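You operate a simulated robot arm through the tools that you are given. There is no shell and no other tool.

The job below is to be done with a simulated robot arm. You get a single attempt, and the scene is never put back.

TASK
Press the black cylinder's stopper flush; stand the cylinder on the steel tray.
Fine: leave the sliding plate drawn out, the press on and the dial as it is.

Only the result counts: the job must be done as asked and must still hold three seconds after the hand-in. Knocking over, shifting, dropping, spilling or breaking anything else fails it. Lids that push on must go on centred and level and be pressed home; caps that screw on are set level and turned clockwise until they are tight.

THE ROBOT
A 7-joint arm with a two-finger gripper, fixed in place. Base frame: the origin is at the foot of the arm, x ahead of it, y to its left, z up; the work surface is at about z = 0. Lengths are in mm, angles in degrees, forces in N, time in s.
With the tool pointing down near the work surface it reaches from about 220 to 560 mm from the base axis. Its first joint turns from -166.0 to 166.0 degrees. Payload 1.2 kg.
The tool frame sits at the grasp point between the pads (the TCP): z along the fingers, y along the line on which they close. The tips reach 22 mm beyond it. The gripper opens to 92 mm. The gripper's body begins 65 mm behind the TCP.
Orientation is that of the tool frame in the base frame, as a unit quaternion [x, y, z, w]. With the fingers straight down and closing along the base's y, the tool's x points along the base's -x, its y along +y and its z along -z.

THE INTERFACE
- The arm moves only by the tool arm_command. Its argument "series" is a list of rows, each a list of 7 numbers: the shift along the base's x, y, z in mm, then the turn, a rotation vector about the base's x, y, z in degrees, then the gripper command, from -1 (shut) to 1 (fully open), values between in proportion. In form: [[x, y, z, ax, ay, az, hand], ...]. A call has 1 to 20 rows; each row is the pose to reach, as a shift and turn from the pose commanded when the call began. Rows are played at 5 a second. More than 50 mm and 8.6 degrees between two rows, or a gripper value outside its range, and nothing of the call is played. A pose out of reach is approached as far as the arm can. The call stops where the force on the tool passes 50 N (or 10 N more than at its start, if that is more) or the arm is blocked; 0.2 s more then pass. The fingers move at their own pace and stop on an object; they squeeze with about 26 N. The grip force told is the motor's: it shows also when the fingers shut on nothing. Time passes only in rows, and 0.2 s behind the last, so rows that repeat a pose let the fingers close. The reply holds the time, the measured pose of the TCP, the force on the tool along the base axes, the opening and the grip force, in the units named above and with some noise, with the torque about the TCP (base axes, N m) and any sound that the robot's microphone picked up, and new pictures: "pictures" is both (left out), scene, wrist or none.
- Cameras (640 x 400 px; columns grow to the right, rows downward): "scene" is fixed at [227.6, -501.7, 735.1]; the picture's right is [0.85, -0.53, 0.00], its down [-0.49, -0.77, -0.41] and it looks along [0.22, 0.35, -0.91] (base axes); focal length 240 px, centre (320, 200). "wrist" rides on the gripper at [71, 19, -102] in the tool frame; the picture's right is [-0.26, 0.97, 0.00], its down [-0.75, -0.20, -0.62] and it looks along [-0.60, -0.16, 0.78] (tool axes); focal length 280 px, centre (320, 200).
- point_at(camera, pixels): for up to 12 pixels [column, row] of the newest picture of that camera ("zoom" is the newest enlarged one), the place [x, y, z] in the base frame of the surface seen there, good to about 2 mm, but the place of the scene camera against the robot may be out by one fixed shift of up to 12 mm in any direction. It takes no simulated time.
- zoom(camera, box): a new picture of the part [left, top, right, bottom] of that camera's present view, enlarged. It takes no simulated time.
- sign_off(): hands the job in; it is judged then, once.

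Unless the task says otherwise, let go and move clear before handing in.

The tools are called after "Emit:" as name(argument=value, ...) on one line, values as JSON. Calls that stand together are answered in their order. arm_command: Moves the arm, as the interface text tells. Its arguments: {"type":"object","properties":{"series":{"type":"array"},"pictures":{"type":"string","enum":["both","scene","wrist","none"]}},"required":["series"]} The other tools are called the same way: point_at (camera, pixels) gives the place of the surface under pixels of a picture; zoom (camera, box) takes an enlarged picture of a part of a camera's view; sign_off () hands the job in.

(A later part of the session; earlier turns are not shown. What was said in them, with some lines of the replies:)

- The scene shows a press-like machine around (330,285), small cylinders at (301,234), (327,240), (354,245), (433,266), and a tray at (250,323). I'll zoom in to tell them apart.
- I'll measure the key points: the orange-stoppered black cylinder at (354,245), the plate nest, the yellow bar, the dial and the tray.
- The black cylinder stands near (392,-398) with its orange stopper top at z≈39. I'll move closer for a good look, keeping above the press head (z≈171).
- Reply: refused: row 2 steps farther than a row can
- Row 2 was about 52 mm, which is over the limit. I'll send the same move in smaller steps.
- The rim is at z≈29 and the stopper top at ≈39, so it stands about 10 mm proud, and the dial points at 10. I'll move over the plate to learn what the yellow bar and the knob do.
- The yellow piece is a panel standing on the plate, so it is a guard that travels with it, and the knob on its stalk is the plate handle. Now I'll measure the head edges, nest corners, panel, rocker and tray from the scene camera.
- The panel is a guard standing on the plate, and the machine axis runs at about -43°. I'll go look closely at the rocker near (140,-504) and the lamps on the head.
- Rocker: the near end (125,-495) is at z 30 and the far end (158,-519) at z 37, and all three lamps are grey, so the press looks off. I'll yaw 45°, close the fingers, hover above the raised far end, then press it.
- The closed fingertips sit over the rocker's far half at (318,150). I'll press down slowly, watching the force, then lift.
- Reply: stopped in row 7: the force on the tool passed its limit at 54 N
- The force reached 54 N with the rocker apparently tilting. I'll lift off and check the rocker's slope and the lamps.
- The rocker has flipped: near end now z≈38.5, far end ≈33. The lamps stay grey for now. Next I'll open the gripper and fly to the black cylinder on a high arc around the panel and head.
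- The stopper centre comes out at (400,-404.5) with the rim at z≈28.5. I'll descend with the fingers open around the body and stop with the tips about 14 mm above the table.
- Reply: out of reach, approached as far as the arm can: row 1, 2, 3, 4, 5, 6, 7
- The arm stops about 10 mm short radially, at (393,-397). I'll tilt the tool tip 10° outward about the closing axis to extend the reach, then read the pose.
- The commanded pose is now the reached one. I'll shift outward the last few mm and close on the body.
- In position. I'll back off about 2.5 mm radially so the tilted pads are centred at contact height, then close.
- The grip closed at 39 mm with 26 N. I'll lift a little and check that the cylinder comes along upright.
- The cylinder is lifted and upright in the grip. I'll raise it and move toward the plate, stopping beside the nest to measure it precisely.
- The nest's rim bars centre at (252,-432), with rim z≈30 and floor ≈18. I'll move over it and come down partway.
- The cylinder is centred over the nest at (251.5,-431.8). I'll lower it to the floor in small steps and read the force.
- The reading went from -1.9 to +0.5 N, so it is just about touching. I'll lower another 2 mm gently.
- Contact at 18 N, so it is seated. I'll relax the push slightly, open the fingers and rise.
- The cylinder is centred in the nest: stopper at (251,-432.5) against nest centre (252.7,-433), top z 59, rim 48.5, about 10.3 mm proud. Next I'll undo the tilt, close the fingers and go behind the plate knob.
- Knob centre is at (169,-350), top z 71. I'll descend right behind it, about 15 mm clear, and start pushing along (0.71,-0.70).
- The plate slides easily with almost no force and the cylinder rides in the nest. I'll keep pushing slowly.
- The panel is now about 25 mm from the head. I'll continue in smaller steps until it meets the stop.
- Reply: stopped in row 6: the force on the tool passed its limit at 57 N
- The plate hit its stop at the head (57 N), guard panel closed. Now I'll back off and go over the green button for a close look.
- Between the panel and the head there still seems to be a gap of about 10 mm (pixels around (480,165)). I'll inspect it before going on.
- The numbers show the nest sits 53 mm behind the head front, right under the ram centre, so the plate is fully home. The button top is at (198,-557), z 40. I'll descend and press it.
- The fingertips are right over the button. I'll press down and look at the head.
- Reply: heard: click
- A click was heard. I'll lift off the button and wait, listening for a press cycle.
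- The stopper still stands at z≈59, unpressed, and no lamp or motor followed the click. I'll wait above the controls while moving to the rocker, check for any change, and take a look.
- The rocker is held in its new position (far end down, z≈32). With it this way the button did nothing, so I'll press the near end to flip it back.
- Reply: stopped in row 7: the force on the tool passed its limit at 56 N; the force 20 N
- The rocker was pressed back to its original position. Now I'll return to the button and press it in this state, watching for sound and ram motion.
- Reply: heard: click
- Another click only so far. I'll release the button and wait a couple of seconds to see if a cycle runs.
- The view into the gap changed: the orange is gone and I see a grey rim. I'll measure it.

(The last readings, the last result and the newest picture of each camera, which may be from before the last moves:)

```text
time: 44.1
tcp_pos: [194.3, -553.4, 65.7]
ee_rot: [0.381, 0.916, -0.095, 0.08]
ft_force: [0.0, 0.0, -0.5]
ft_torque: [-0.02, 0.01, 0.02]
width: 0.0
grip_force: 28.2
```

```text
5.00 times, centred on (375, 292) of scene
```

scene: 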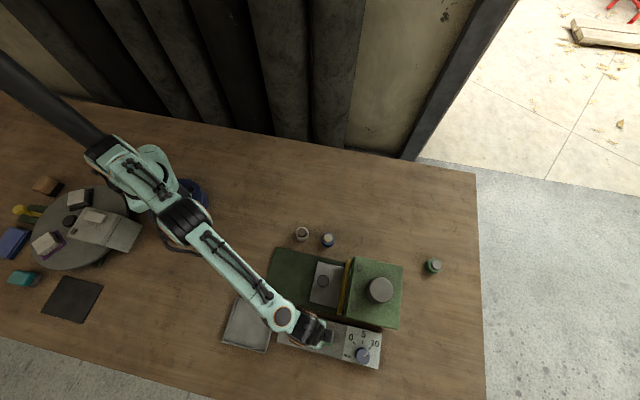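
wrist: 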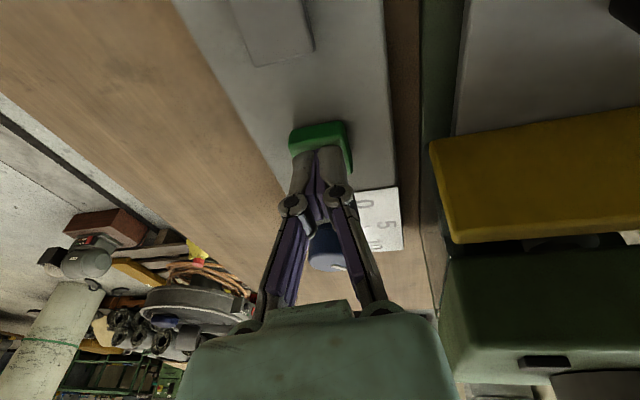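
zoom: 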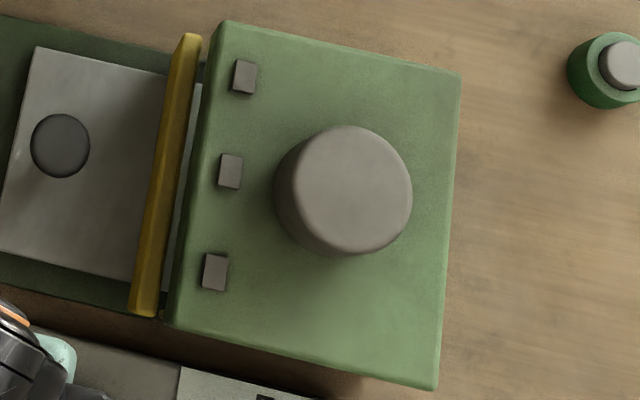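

A wide grey ram face is now at z≈62, just above the stopper, so the press is cycling in this rocker position. I'll wait in short samples and watch.

Emit:
arm_command(series=[[0, 0, 0, 0, 0, 0, -1]], pictures="wrist")

Emit:
zoom(camera="wrist", box=[510, 205, 640, 265])

Emit:
point_at(camera="zoom", pixels=[[80, 245], [400, 225], [260, 225], [250, 255], [425, 215], [150, 240]])

```text
time: 44.5
tcp_pos: [195.0, -553.9, 66.9]
ee_rot: [0.38, 0.917, -0.094, 0.08]
ft_force: [0.5, -0.2, -0.3]
ft_torque: [-0.02, -0.03, 0.01]
width: 0.2
grip_force: 27.5
```

wrist: 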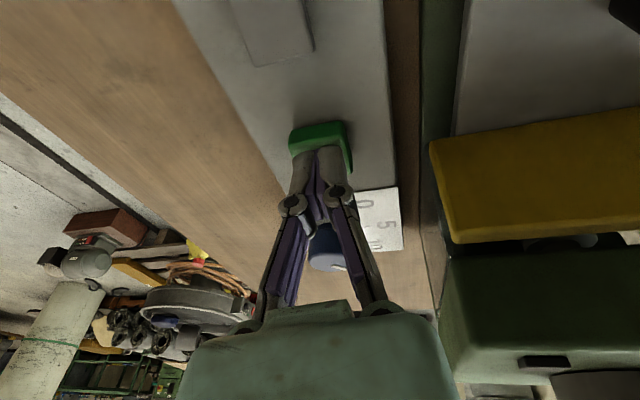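

```text
4.92 times, centred on (575, 235) of wrist
```

zoom: 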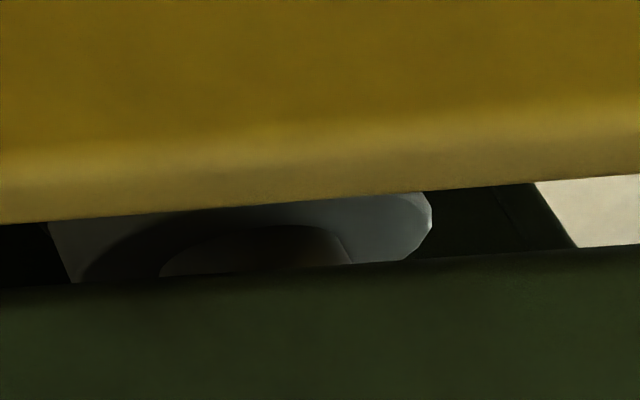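

```text
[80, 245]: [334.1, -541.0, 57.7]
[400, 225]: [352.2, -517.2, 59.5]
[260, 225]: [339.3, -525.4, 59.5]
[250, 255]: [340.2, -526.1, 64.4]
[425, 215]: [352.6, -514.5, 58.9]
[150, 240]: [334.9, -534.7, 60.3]
```

Emit:
arm_command(series=[[0, 0, 0, 0, 0, 0, -1], [0, 0, 0, 0, 0, 0, -1]], pictures="wrist")

Emit:
zoom(camera="wrist", box=[510, 205, 640, 265])

Emit:
point_at(camera="zoom", pixels=[[80, 245], [400, 225], [260, 225], [250, 255], [425, 215], [150, 240]])

```text
time: 45.1
tcp_pos: [194.3, -552.9, 66.7]
ee_rot: [0.381, 0.916, -0.095, 0.081]
ft_force: [-0.3, -0.3, -0.2]
ft_torque: [-0.02, 0.0, 0.0]
width: 0.2
grip_force: 28.1
```

wrist: 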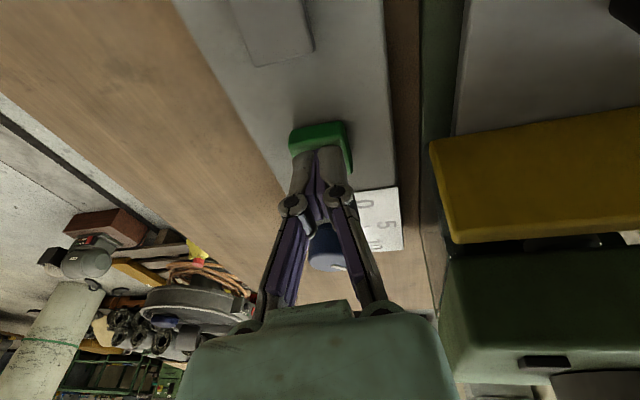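

```text
4.92 times, centred on (575, 235) of wrist
```

zoom: 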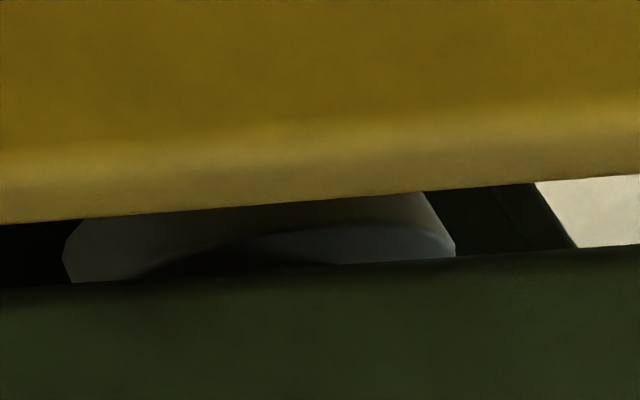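

```text
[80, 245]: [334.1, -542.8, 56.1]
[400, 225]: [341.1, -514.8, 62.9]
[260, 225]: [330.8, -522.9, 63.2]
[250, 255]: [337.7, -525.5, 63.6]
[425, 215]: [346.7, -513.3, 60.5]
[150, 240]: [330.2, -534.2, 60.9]
```

The ram is moving, apparently retracting now. I'll wait a bit more.

Emit:
arm_command(series=[[0, 0, 0, 0, 0, 0, -1], [0, 0, 0, 0, 0, 0, -1], [0, 0, 0, 0, 0, 0, -1], [0, 0, 0, 0, 0, 0, -1], [0, 0, 0, 0, 0, 0, -1]], pictures="wrist")

Emit:
zoom(camera="wrist", box=[510, 205, 640, 265])

Emit:
point_at(camera="zoom", pixels=[[80, 245], [400, 225], [260, 225], [250, 255], [425, 215], [150, 240]])

```text
time: 46.3
tcp_pos: [195.0, -553.0, 65.7]
ee_rot: [0.381, 0.916, -0.095, 0.081]
ft_force: [0.0, -0.6, 0.0]
ft_torque: [0.0, -0.03, 0.01]
width: 0.0
grip_force: 27.5
```

wrist: 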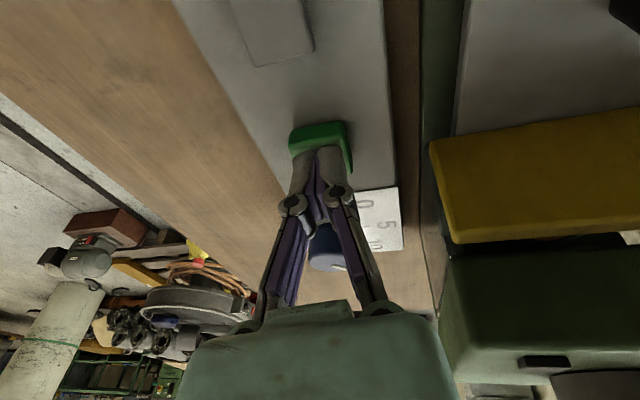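

```text
4.92 times, centred on (575, 235) of wrist
```

zoom: 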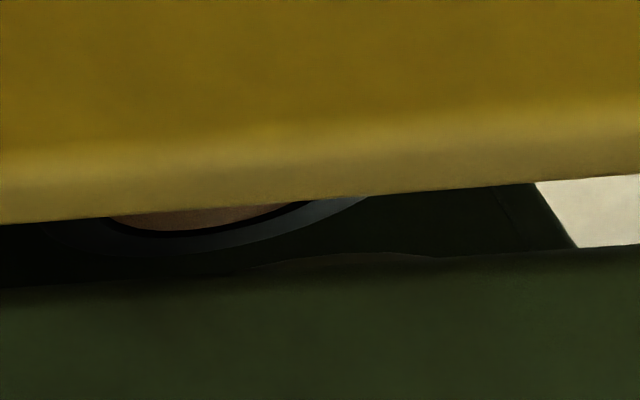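

```text
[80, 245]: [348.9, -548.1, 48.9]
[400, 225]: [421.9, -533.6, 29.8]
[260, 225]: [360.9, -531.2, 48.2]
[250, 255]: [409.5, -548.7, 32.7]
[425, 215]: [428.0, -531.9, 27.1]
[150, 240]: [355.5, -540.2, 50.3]
```

The ram has retracted, and the orange now appears inside the dark rim at rim level. I'll check its height.

Emit:
point_at(camera="zoom", pixels=[[150, 220], [200, 217], [250, 211], [220, 245], [320, 218]])

```text
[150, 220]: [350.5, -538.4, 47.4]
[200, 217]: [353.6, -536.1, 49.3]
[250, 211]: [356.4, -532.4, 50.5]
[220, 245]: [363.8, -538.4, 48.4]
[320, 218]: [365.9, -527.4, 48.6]
```

The stopper surface is at z≈49, level with the rim at ≈49. Now I'll locate the knob and go above it to draw the plate back out.

Emit:
point_at(camera="scene", pixels=[[323, 281], [318, 281], [328, 281], [323, 276], [323, 286]])

Emit:
arm_command(series=[[0, 5, 35, 0, 0, 0, -1], [0, 15, 70, 4.7, 1.7, 0, -1], [10, 40, 80, 9.4, 3.3, 0, -0.5], [30, 65, 80, 14.1, 5, 0, 0], [50, 90, 75, 14.1, 5, 0, 0.3], [62, 105, 70, 14.1, 5, 0, 0.3], [62, 105, 70, 14.1, 5, 0, 0.3]])

```text
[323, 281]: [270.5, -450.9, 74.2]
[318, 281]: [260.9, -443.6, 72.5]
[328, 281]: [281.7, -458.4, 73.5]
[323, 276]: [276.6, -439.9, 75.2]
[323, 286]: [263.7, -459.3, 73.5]
```

```text
time: 47.9
tcp_pos: [257.2, -450.4, 136.8]
ee_rot: [0.382, 0.924, 0.0, -0.007]
ft_force: [-0.1, 0.2, 0.6]
ft_torque: [0.03, 0.0, 0.02]
width: 59.9
grip_force: 0.2
```

scene: 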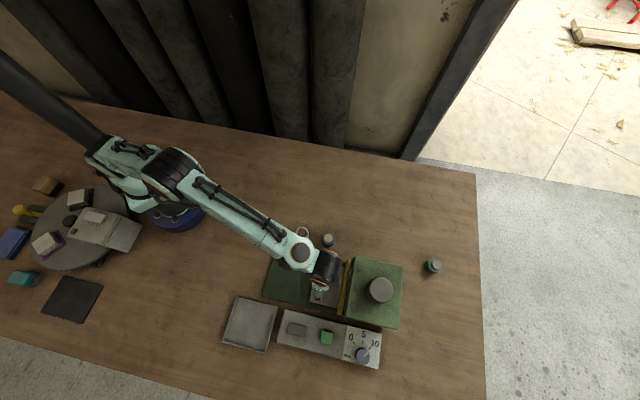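
wrist: 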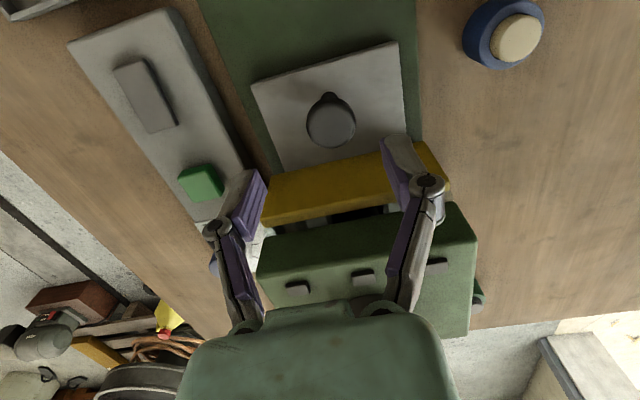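

Emit:
point_at(camera="wrist", pixels=[[331, 120], [310, 121], [352, 120], [331, 104], [332, 140]])

```text
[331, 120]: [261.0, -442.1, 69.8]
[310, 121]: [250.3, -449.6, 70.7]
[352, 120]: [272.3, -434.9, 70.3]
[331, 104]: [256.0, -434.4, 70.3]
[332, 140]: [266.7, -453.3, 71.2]
```

Knob centre is (261,-443), top z 70. I'll descend with open fingers around it and close.

Emit:
arm_command(series=[[4, 7.4, -25, 0, 0, 0, 0.3], [4, 7.4, -50, 0, 0, 0, 0.3], [4, 7.4, -70, 0, 0, 0, 0.3], [4, 7.4, -70, 0, 0, 0, -0.2], [4, 7.4, -70, 0, 0, 0, -1], [4, 7.4, -70, 0, 0, 0, -1]])

```text
time: 49.3
tcp_pos: [260.1, -443.2, 67.1]
ee_rot: [0.384, 0.923, 0.001, -0.008]
ft_force: [-8.5, -9.6, -0.6]
ft_torque: [-0.2, -0.05, -0.12]
width: 30.5
grip_force: 27.3
```

scene: 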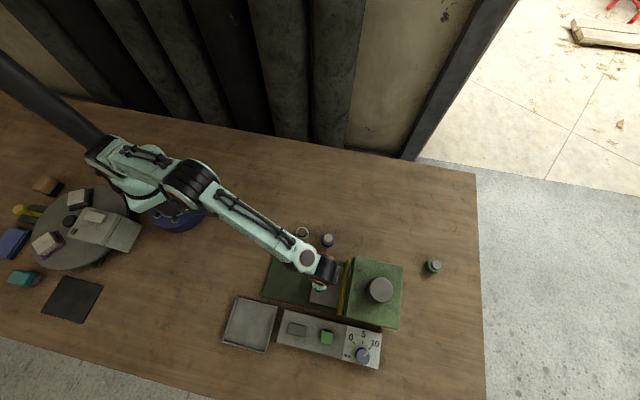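
wrist: 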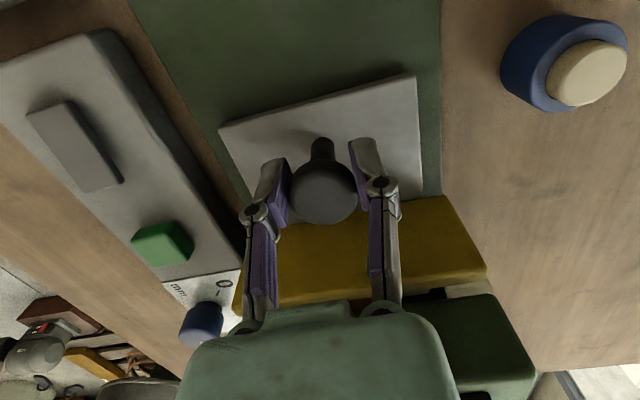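

The knob is gripped (30.5 mm), with a small side load. I'll relieve that by about a millimetre and pull the plate out slowly.

Emit:
arm_command(series=[[-3, 1.5, 0, 0, 0, 0, -1], [-7, 5.6, 0, 0, 0, 0, -1], [-12, 10.5, 0, 0, 0, 0, -1], [-17, 15.4, 0, 0, 0, 0, -1], [-22, 20.4, 0, 0, 0, 0, -1], [-27, 25.4, 0, 0, 0, 0, -1], [-32, 30.3, 0, 0, 0, 0, -1], [-37, 35.2, 0, 0, 0, 0, -1], [-42, 40.2, 0, 0, 0, 0, -1], [-47, 45.1, 0, 0, 0, 0, -1], [-52, 50, 0, 0, 0, 0, -1], [-52, 50, 0, 0, 0, 0, -1]])

Emit:
zoom(camera="scene", box=[260, 235, 400, 335])

```text
time: 51.9
tcp_pos: [207.8, -391.4, 68.2]
ee_rot: [0.384, 0.923, 0.002, -0.008]
ft_force: [-12.3, -12.2, -19.8]
ft_torque: [-0.24, -0.21, -0.11]
width: 30.4
grip_force: 28.0
```

scene: 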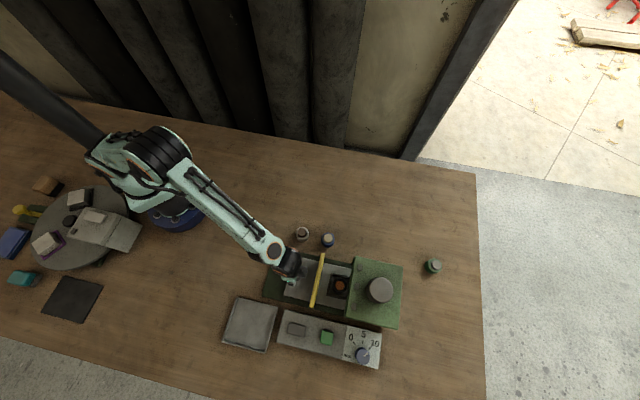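
wrist: 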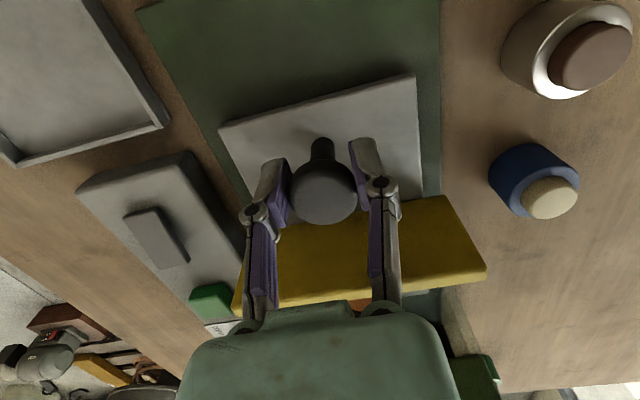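

```text
4.00 times, centred on (330, 285) of scene
```

zoom: 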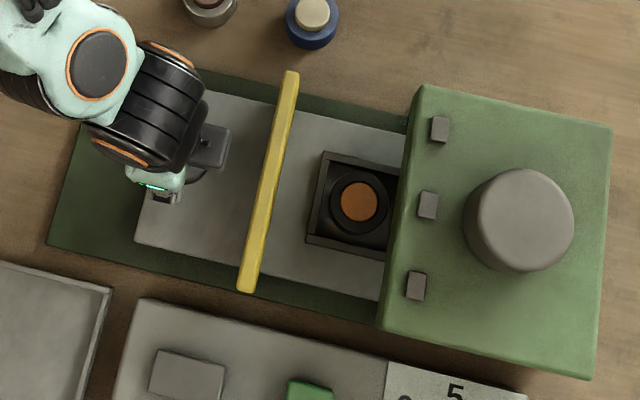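

The plate comes out and the cylinder rides along. I'll ease the small side and vertical loads and continue pulling.

Emit:
arm_command(series=[[-1, -1, -1.2, 0, 0, 0, -1], [-6, 3.9, -1.2, 0, 0, 0, -1], [-11, 8.8, -1.2, 0, 0, 0, -1], [-16, 13.8, -1.2, 0, 0, 0, -1], [-21, 18.7, -1.2, 0, 0, 0, -1], [-26, 23.6, -1.2, 0, 0, 0, -1], [-31, 28.6, -1.2, 0, 0, 0, -1], [-36, 33.5, -1.2, 0, 0, 0, -1], [-40, 37.5, -1.2, 0, 0, 0, -1], [-40, 37.5, -1.2, 0, 0, 0, -1]])

Emit:
zoom(camera="scene", box=[250, 235, 390, 335])

```text
time: 54.1
tcp_pos: [169.5, -353.0, 65.4]
ee_rot: [0.382, 0.924, 0.003, -0.005]
ft_force: [10.3, 10.2, 9.7]
ft_torque: [-0.19, -0.27, 0.08]
width: 30.6
grip_force: 27.7
```

scene: 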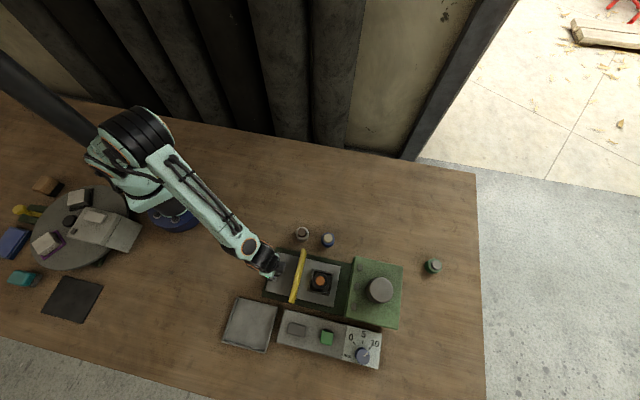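
wrist: 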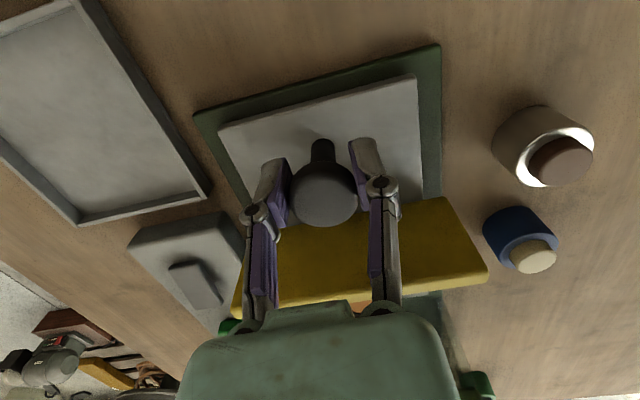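

```text
4.00 times, centred on (320, 285) of scene
```

zoom: 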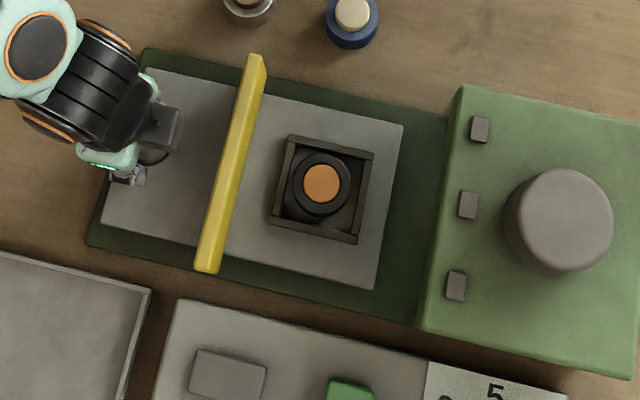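

The plate is fully out and the stopper looks flush in the black body. I'll release the knob, rise and go over the nest.

Emit:
arm_command(series=[[0, 0, 0, 0, 0, 0, -0.2], [0, 0, 0, 0, 0, 0, 0.3], [0, 0, 0, 0, 0, 0, 0.3], [0, 0, 30, 0, 0, 0, 0.3], [0, 0, 65, 0, 0, 0, 0.3], [5, -5, 95, 0, 0, 0, 0.4], [30, -30, 100, 0, 0, 0, 0.4], [55, -50, 95, 0, 0, 0, 0.4], [77, -72, 80, 0, 0, 0, 0.4], [77, -72, 80, 0, 0, 0, 0.4]])

Emit:
zoom(camera="wrist", box=[220, 20, 420, 170])

```text
time: 56.3
tcp_pos: [245.0, -426.4, 145.9]
ee_rot: [0.383, 0.924, 0.002, -0.007]
ft_force: [0.3, -0.4, 0.2]
ft_torque: [0.01, -0.03, 0.04]
width: 64.4
grip_force: 0.2
```

scene: 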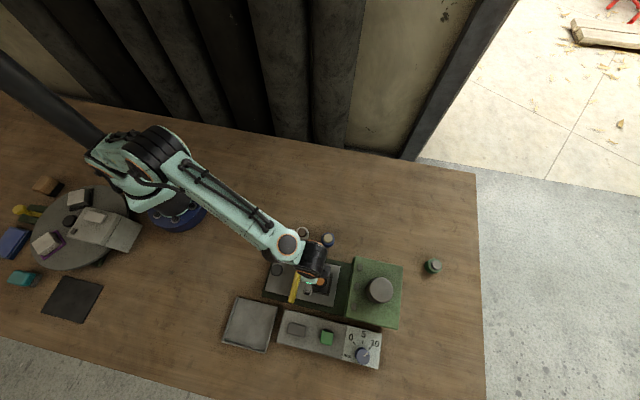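
wrist: 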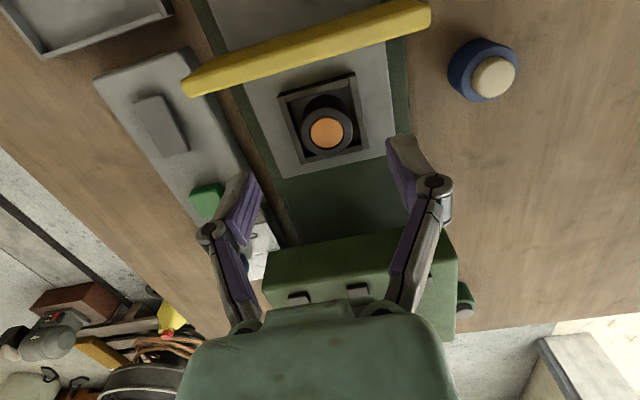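

```text
2.67 times, centred on (320, 95) of wrist
```

zoom: 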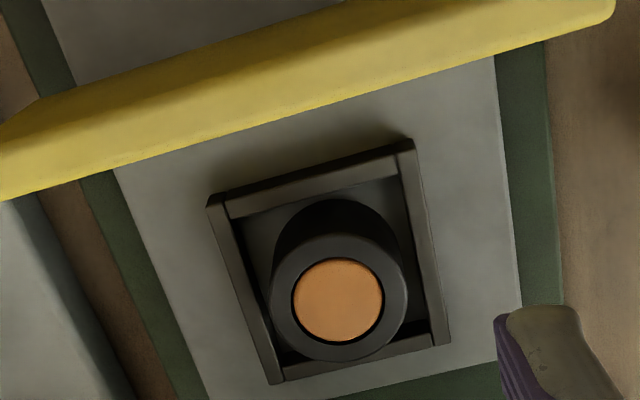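

Emit:
point_at(camera="zoom", pixels=[[338, 300], [305, 300], [372, 300], [338, 265], [338, 335], [280, 292], [396, 290], [338, 350], [338, 248], [290, 330], [385, 330]])

Emit:
zoom(camera="wrist", box=[295, 95, 360, 165])

```text
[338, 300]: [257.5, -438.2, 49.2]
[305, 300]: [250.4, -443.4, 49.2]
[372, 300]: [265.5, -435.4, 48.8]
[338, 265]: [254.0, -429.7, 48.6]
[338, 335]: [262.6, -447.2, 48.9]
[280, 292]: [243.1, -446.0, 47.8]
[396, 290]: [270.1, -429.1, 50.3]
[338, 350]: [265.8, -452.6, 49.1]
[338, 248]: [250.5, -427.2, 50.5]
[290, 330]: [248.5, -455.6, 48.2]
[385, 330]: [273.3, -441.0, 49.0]
```

```text
5.71 times, centred on (328, 130) of wrist
```

zoom: 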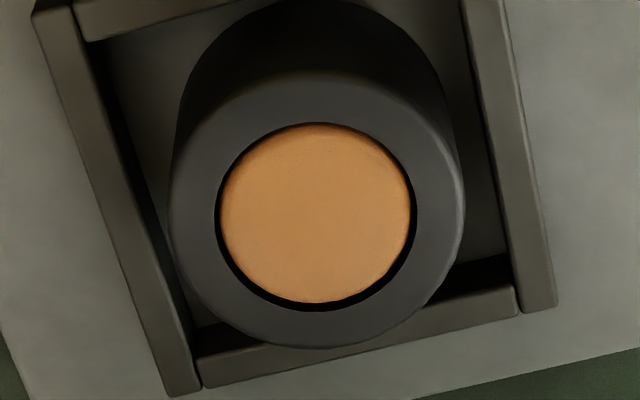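

Stopper top averages z 49.0 and the rim 49.1, so it is flush. The cylinder's centre is (257.7,-439). I'll descend and grip it, with the tips staying above the nest rim.

Emit:
arm_command(series=[[12.7, -12.6, -20, -0.5, -0.6, 0, 0.4], [12.7, -12.6, -50, -0.5, -0.6, 0, 0.4], [12.7, -12.6, -75, -0.5, -0.6, 0, 0.4], [12.7, -12.6, -90, -0.5, -0.6, 0, 0.4], [12.7, -12.6, -90, -0.5, -0.6, 0, 0.4]])

Emit:
zoom(camera="wrist", box=[200, 80, 440, 260])

```text
time: 57.5
tcp_pos: [257.1, -439.3, 55.7]
ee_rot: [0.383, 0.924, 0.001, 0.0]
ft_force: [0.7, 0.0, 0.7]
ft_torque: [0.03, -0.04, 0.0]
width: 64.4
grip_force: 0.1
```

scene: 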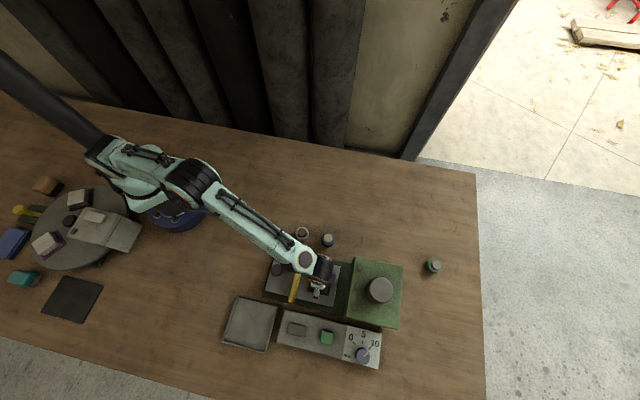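
wrist: 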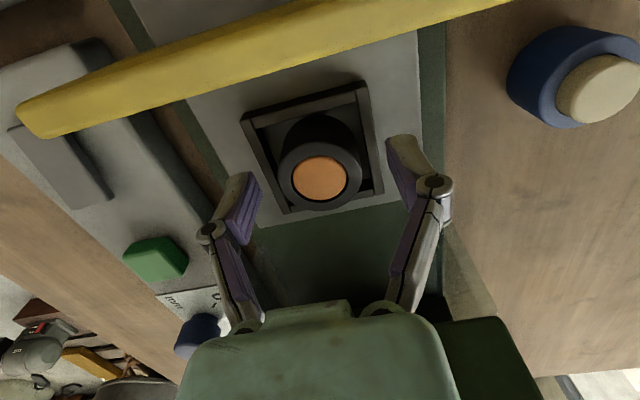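

```text
2.22 times, centred on (320, 170) of wrist
```

zoom: 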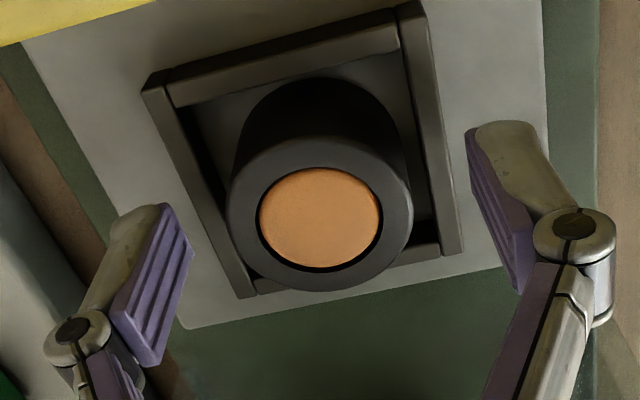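

Emit:
point_at(camera="wrist", pixels=[[320, 178], [296, 180], [344, 178], [320, 160], [320, 197], [284, 175], [357, 173], [320, 205]])

Emit:
arm_command(series=[[0, 0, 0, 0, 0, 0, 0], [0, 0, 0, 0, 0, 0, -0.3], [0, 0, 0, 0, 0, 0, -1], [0, 0, 0, 0, 0, 0, -1], [0, 0, 0, 0, 0, 0, -1]])

```text
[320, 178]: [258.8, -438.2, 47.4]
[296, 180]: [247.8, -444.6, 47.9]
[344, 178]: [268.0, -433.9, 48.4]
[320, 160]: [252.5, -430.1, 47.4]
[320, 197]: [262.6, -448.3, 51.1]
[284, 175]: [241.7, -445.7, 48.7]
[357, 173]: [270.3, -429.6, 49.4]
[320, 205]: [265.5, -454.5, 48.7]
```

```text
time: 58.7
tcp_pos: [257.7, -438.9, 56.4]
ee_rot: [0.383, 0.924, 0.001, 0.0]
ft_force: [0.2, -1.5, 3.8]
ft_torque: [0.08, -0.03, -0.06]
width: 39.4
grip_force: 25.6
```

scene: 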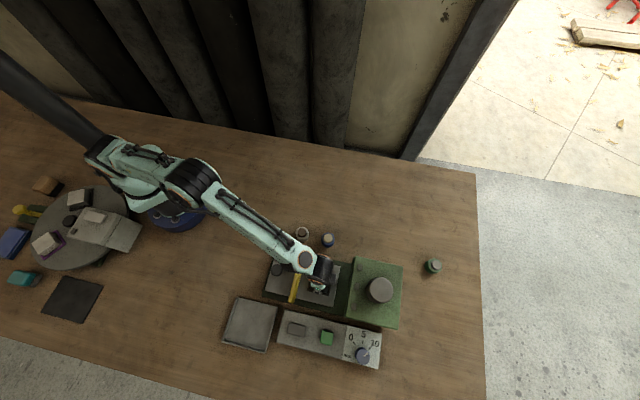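
wrist: 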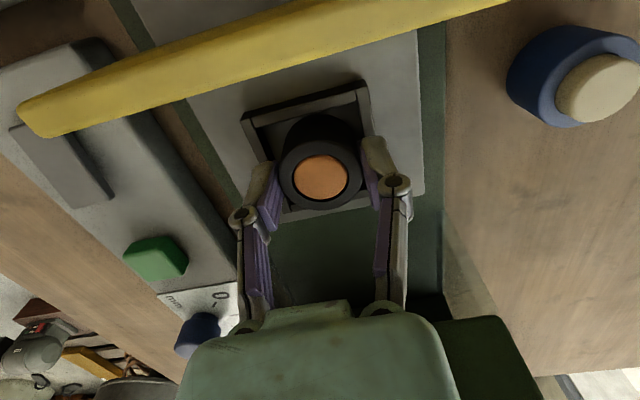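

Gripped at 39.4 mm. I'll lift the cylinder clear and check the grip.

Emit:
arm_command(series=[[0, 0, 6, 0, 0, 0, -1], [0, 0, 20, 0, 0, 0, -1], [0, 0, 45, 0, 0, 0, -1], [0, 0, 75, 0, 0, 0, -1], [0, 0, 100, 0, 0, 0, -1], [0, 0, 100, 0, 0, 0, -1]])

Emit:
zoom(camera="wrist", box=[200, 80, 440, 260])

```text
time: 60.1
tcp_pos: [258.0, -437.4, 155.4]
ee_rot: [0.384, 0.923, 0.001, 0.0]
ft_force: [0.2, -0.6, -1.2]
ft_torque: [0.02, 0.0, -0.01]
width: 39.3
grip_force: 25.7
```

scene: 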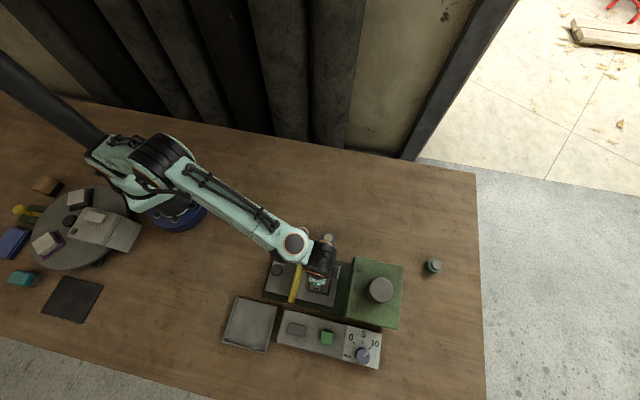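
wrist: 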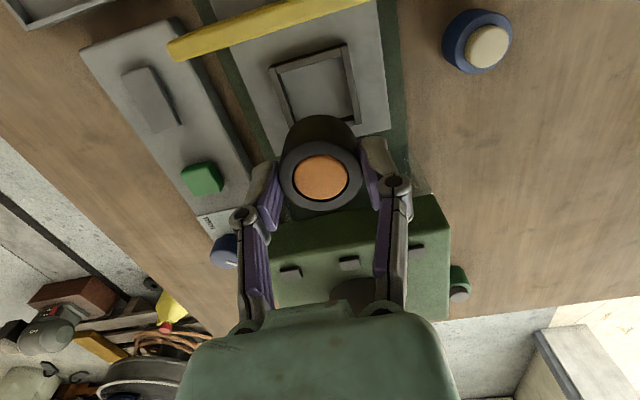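

```text
2.22 times, centred on (320, 170) of wrist
```

zoom: 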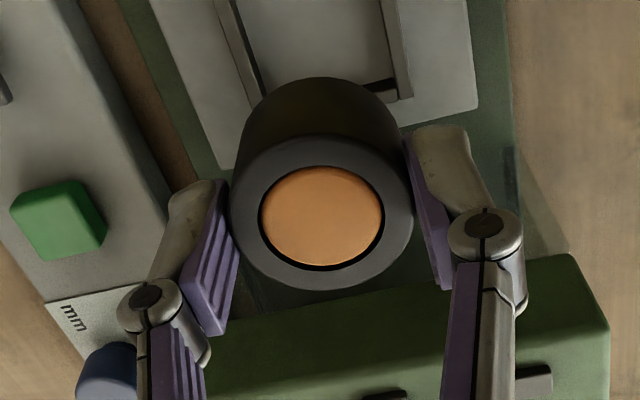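

The cylinder is held upright with the stopper flush. I'll carry it over to the tray centre near (47,-430) at a safe height, and measure the tray corners from the scene view.

Emit:
point_at(camera="scene", pixels=[[238, 300], [275, 309], [264, 350], [225, 340], [251, 325], [240, 310], [265, 335]])

Emit:
arm_command(series=[[-25, 1, 0, 0, 0, 0, -1], [-60, 2, 0, 0, 0, 0, -1], [-95, 3, 0, 0, 0, 0, -1], [-130, 5, 0, 0, 0, 0, -1], [-165, 6, 0, 0, 0, 0, -1], [-195, 7, 0, 0, 0, 0, -1], [-210, 7, 0, 0, 0, 0, -1], [-210, 7, 0, 0, 0, 0, -1]])

```text
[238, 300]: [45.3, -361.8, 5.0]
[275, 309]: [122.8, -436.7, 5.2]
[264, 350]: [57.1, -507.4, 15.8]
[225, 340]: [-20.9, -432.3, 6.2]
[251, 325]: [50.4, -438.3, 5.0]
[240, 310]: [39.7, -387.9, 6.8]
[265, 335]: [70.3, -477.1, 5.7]
```

```text
time: 61.9
tcp_pos: [47.4, -431.9, 157.7]
ee_rot: [0.383, 0.924, -0.001, 0.001]
ft_force: [-0.4, -0.7, -1.6]
ft_torque: [0.02, -0.05, 0.0]
width: 39.2
grip_force: 26.3
```

scene: 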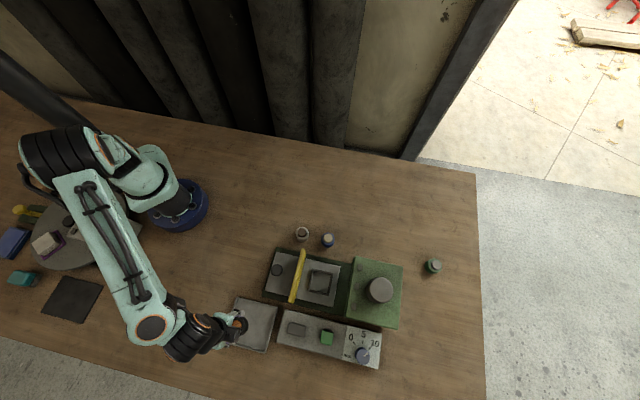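
wrist: 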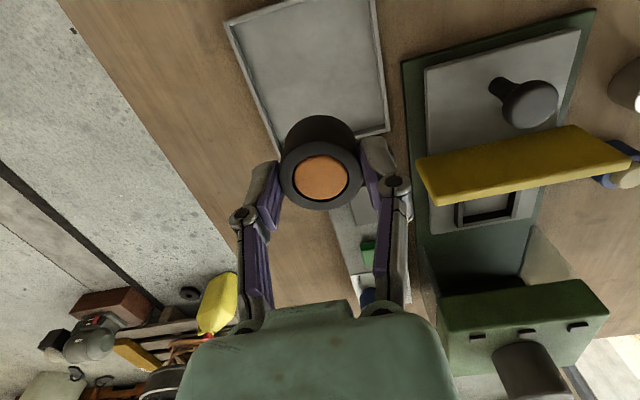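

Emit:
point_at(camera="wrist", pixels=[[231, 24], [372, 5], [385, 128], [276, 150], [300, 70], [340, 90]])

```text
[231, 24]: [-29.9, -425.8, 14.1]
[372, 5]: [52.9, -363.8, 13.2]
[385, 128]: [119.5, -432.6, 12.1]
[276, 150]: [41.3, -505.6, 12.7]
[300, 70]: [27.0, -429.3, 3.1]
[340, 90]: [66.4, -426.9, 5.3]
```

The tray centre is about (45,-431) and the cylinder is right above it. I'll descend to just above the tray floor (z≈4).

Emit:
arm_command(series=[[-1.5, 1, -35, 0, 0, 0, -1], [-1.5, 1, -65, 0, 0, 0, -1], [-1.5, 1, -90, 0, 0, 0, -1], [-1.5, 1, -105, 0, 0, 0, -1], [-1.5, 1, -112, 0, 0, 0, -1], [-1.5, 1, -112, 0, 0, 0, -1]])

```text
time: 63.3
tcp_pos: [45.9, -431.9, 42.9]
ee_rot: [0.383, 0.924, 0.0, 0.0]
ft_force: [-0.1, 0.3, -0.8]
ft_torque: [0.04, -0.03, -0.02]
width: 39.1
grip_force: 26.3
```

scene: 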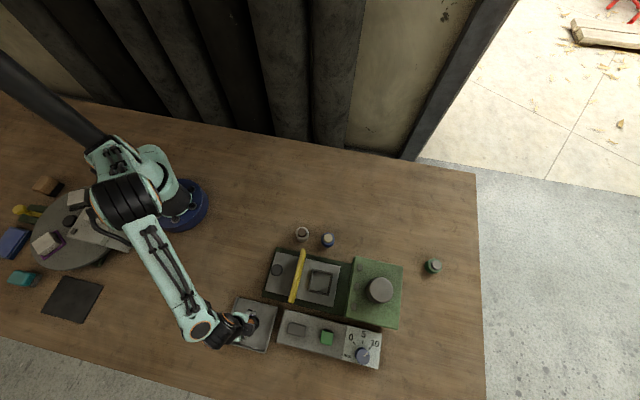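
wrist: 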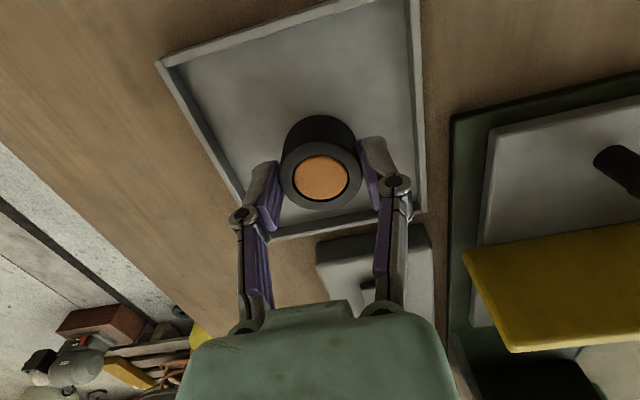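

I'll lower in 1 mm steps, feeling for contact.

Emit:
arm_command(series=[[0, 0, -1, 0, 0, 0, -1], [0, 0, -2, 0, 0, 0, -1], [0, 0, -2, 0, 0, 0, -1]], pictures="none")

```text
time: 64.1
tcp_pos: [46.8, -429.4, 40.9]
ee_rot: [0.383, 0.924, 0.0, 0.0]
ft_force: [-0.1, 1.1, -2.0]
ft_torque: [0.0, -0.03, 0.01]
width: 39.3
grip_force: 26.1
```

Emit:
arm_command(series=[[0, 0, -1, 0, 0, 0, -1], [0, 0, -1, 0, 0, 0, -1]], pictures="none")

```text
time: 64.7
tcp_pos: [46.1, -431.1, 40.6]
ee_rot: [0.383, 0.924, 0.0, 0.0]
ft_force: [-0.5, 0.1, 2.1]
ft_torque: [0.03, -0.05, 0.02]
width: 39.4
grip_force: 25.5
```

The force went from -2.0 to +2.1 N, so contact is just starting. One more small step to confirm it.

Emit:
arm_command(series=[[0, 0, -0.7, 0, 0, 0, -1], [0, 0, -0.7, 0, 0, 0, -1]], pictures="none")

```text
time: 65.3
tcp_pos: [46.4, -430.9, 40.2]
ee_rot: [0.383, 0.924, -0.001, -0.001]
ft_force: [0.2, 1.3, 6.8]
ft_torque: [0.06, -0.01, -0.03]
width: 39.2
grip_force: 26.1
```

The cylinder is standing on the tray, with a firm +6.8 N. I'll open slowly and rise straight up.

Emit:
arm_command(series=[[0, 0, 0.3, 0, 0, 0, -0.1], [0, 0, 0.3, 0, 0, 0, 0.1], [0, 0, 0.3, 0, 0, 0, 0.4], [0, 0, 0.3, 0, 0, 0, 0.4], [0, 0, 15, 0, 0, 0, 0.4], [0, 0, 45, 0, 0, 0, 0.4], [0, 0, 80, 0, 0, 0, 0.4], [0, 0, 110, 0, 0, 0, 0.4], [-10, 40, 120, 0, 0, 0, 0.4], [-10, 70, 130, 0, 0, 0, 0.4], [-10, 70, 130, 0, 0, 0, 0.4]])

Emit:
zoom(camera="scene", box=[210, 215, 450, 375])

Emit:
zoom(camera="wrist", box=[200, 40, 440, 200])

```text
time: 67.7
tcp_pos: [36.0, -358.9, 170.8]
ee_rot: [0.382, 0.924, 0.0, 0.0]
ft_force: [-0.2, -0.4, -0.4]
ft_torque: [0.01, -0.01, -0.01]
width: 64.7
grip_force: 0.0
```

scene: 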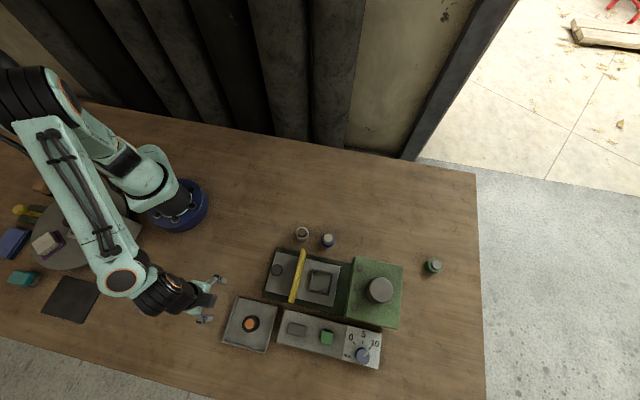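
wrist: 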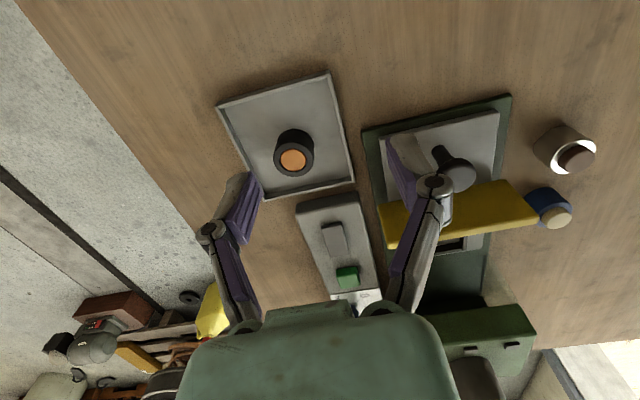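

```text
2.50 times, centred on (330, 295) of scene
```

zoom: 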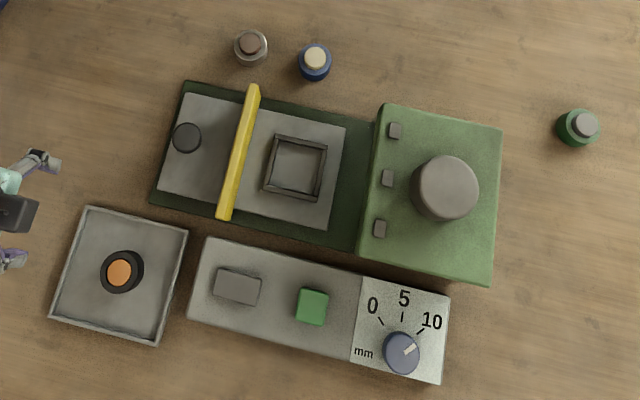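

```text
2.50 times, centred on (320, 120) of wrist
```

zoom: 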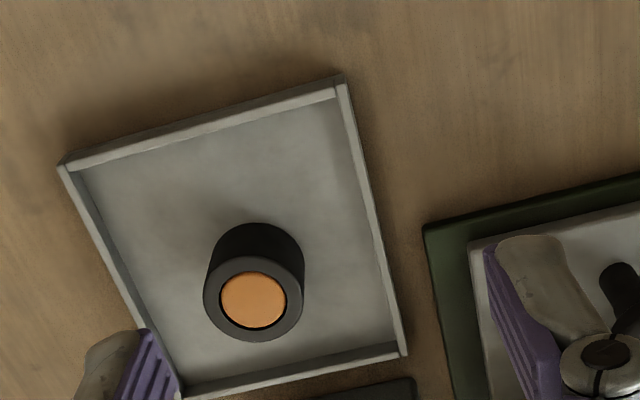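

Emit:
point_at(camera="zoom", pixels=[[253, 298], [235, 298], [270, 298], [253, 320], [212, 290], [296, 290], [253, 335], [225, 325], [285, 320]])

```text
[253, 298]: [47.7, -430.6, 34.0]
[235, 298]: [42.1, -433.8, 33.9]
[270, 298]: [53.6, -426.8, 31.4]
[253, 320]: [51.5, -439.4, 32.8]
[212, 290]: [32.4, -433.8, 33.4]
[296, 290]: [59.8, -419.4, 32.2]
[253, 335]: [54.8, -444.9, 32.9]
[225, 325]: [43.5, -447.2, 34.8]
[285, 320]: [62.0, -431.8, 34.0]
```

The black cylinder stands upright in the middle of the tray. Stopper top and rim both read z≈33, so it is flush, and the arm is clear with nothing else moved. Handing in.

Emit:
sign_off()

```text
The job is handed in.
```

The black cylinder's stopper is pressed flush and the cylinder is standing upright in the middle of the steel tray. The last readings put the stopper top and the rim level at about z = 33 mm, within the 2 mm accuracy of the measurement. The job is handed in, but I haven't seen the verdict.

- **Pressing:** I used the machine with the dial left at 10. One press cycle took the stopper from about 10 mm proud to flush.
- **Power switch:** I flipped the rocker by mistake, thinking the press was off. The press did nothing in that position, so I flipped it back and it ran.
- **Left as allowed:** the sliding plate is drawn out, the press is on, and the dial is untouched.
- **Everything else:** the other cylinders look undisturbed in the final pictures. The gripper is open and clear of the cylinder.
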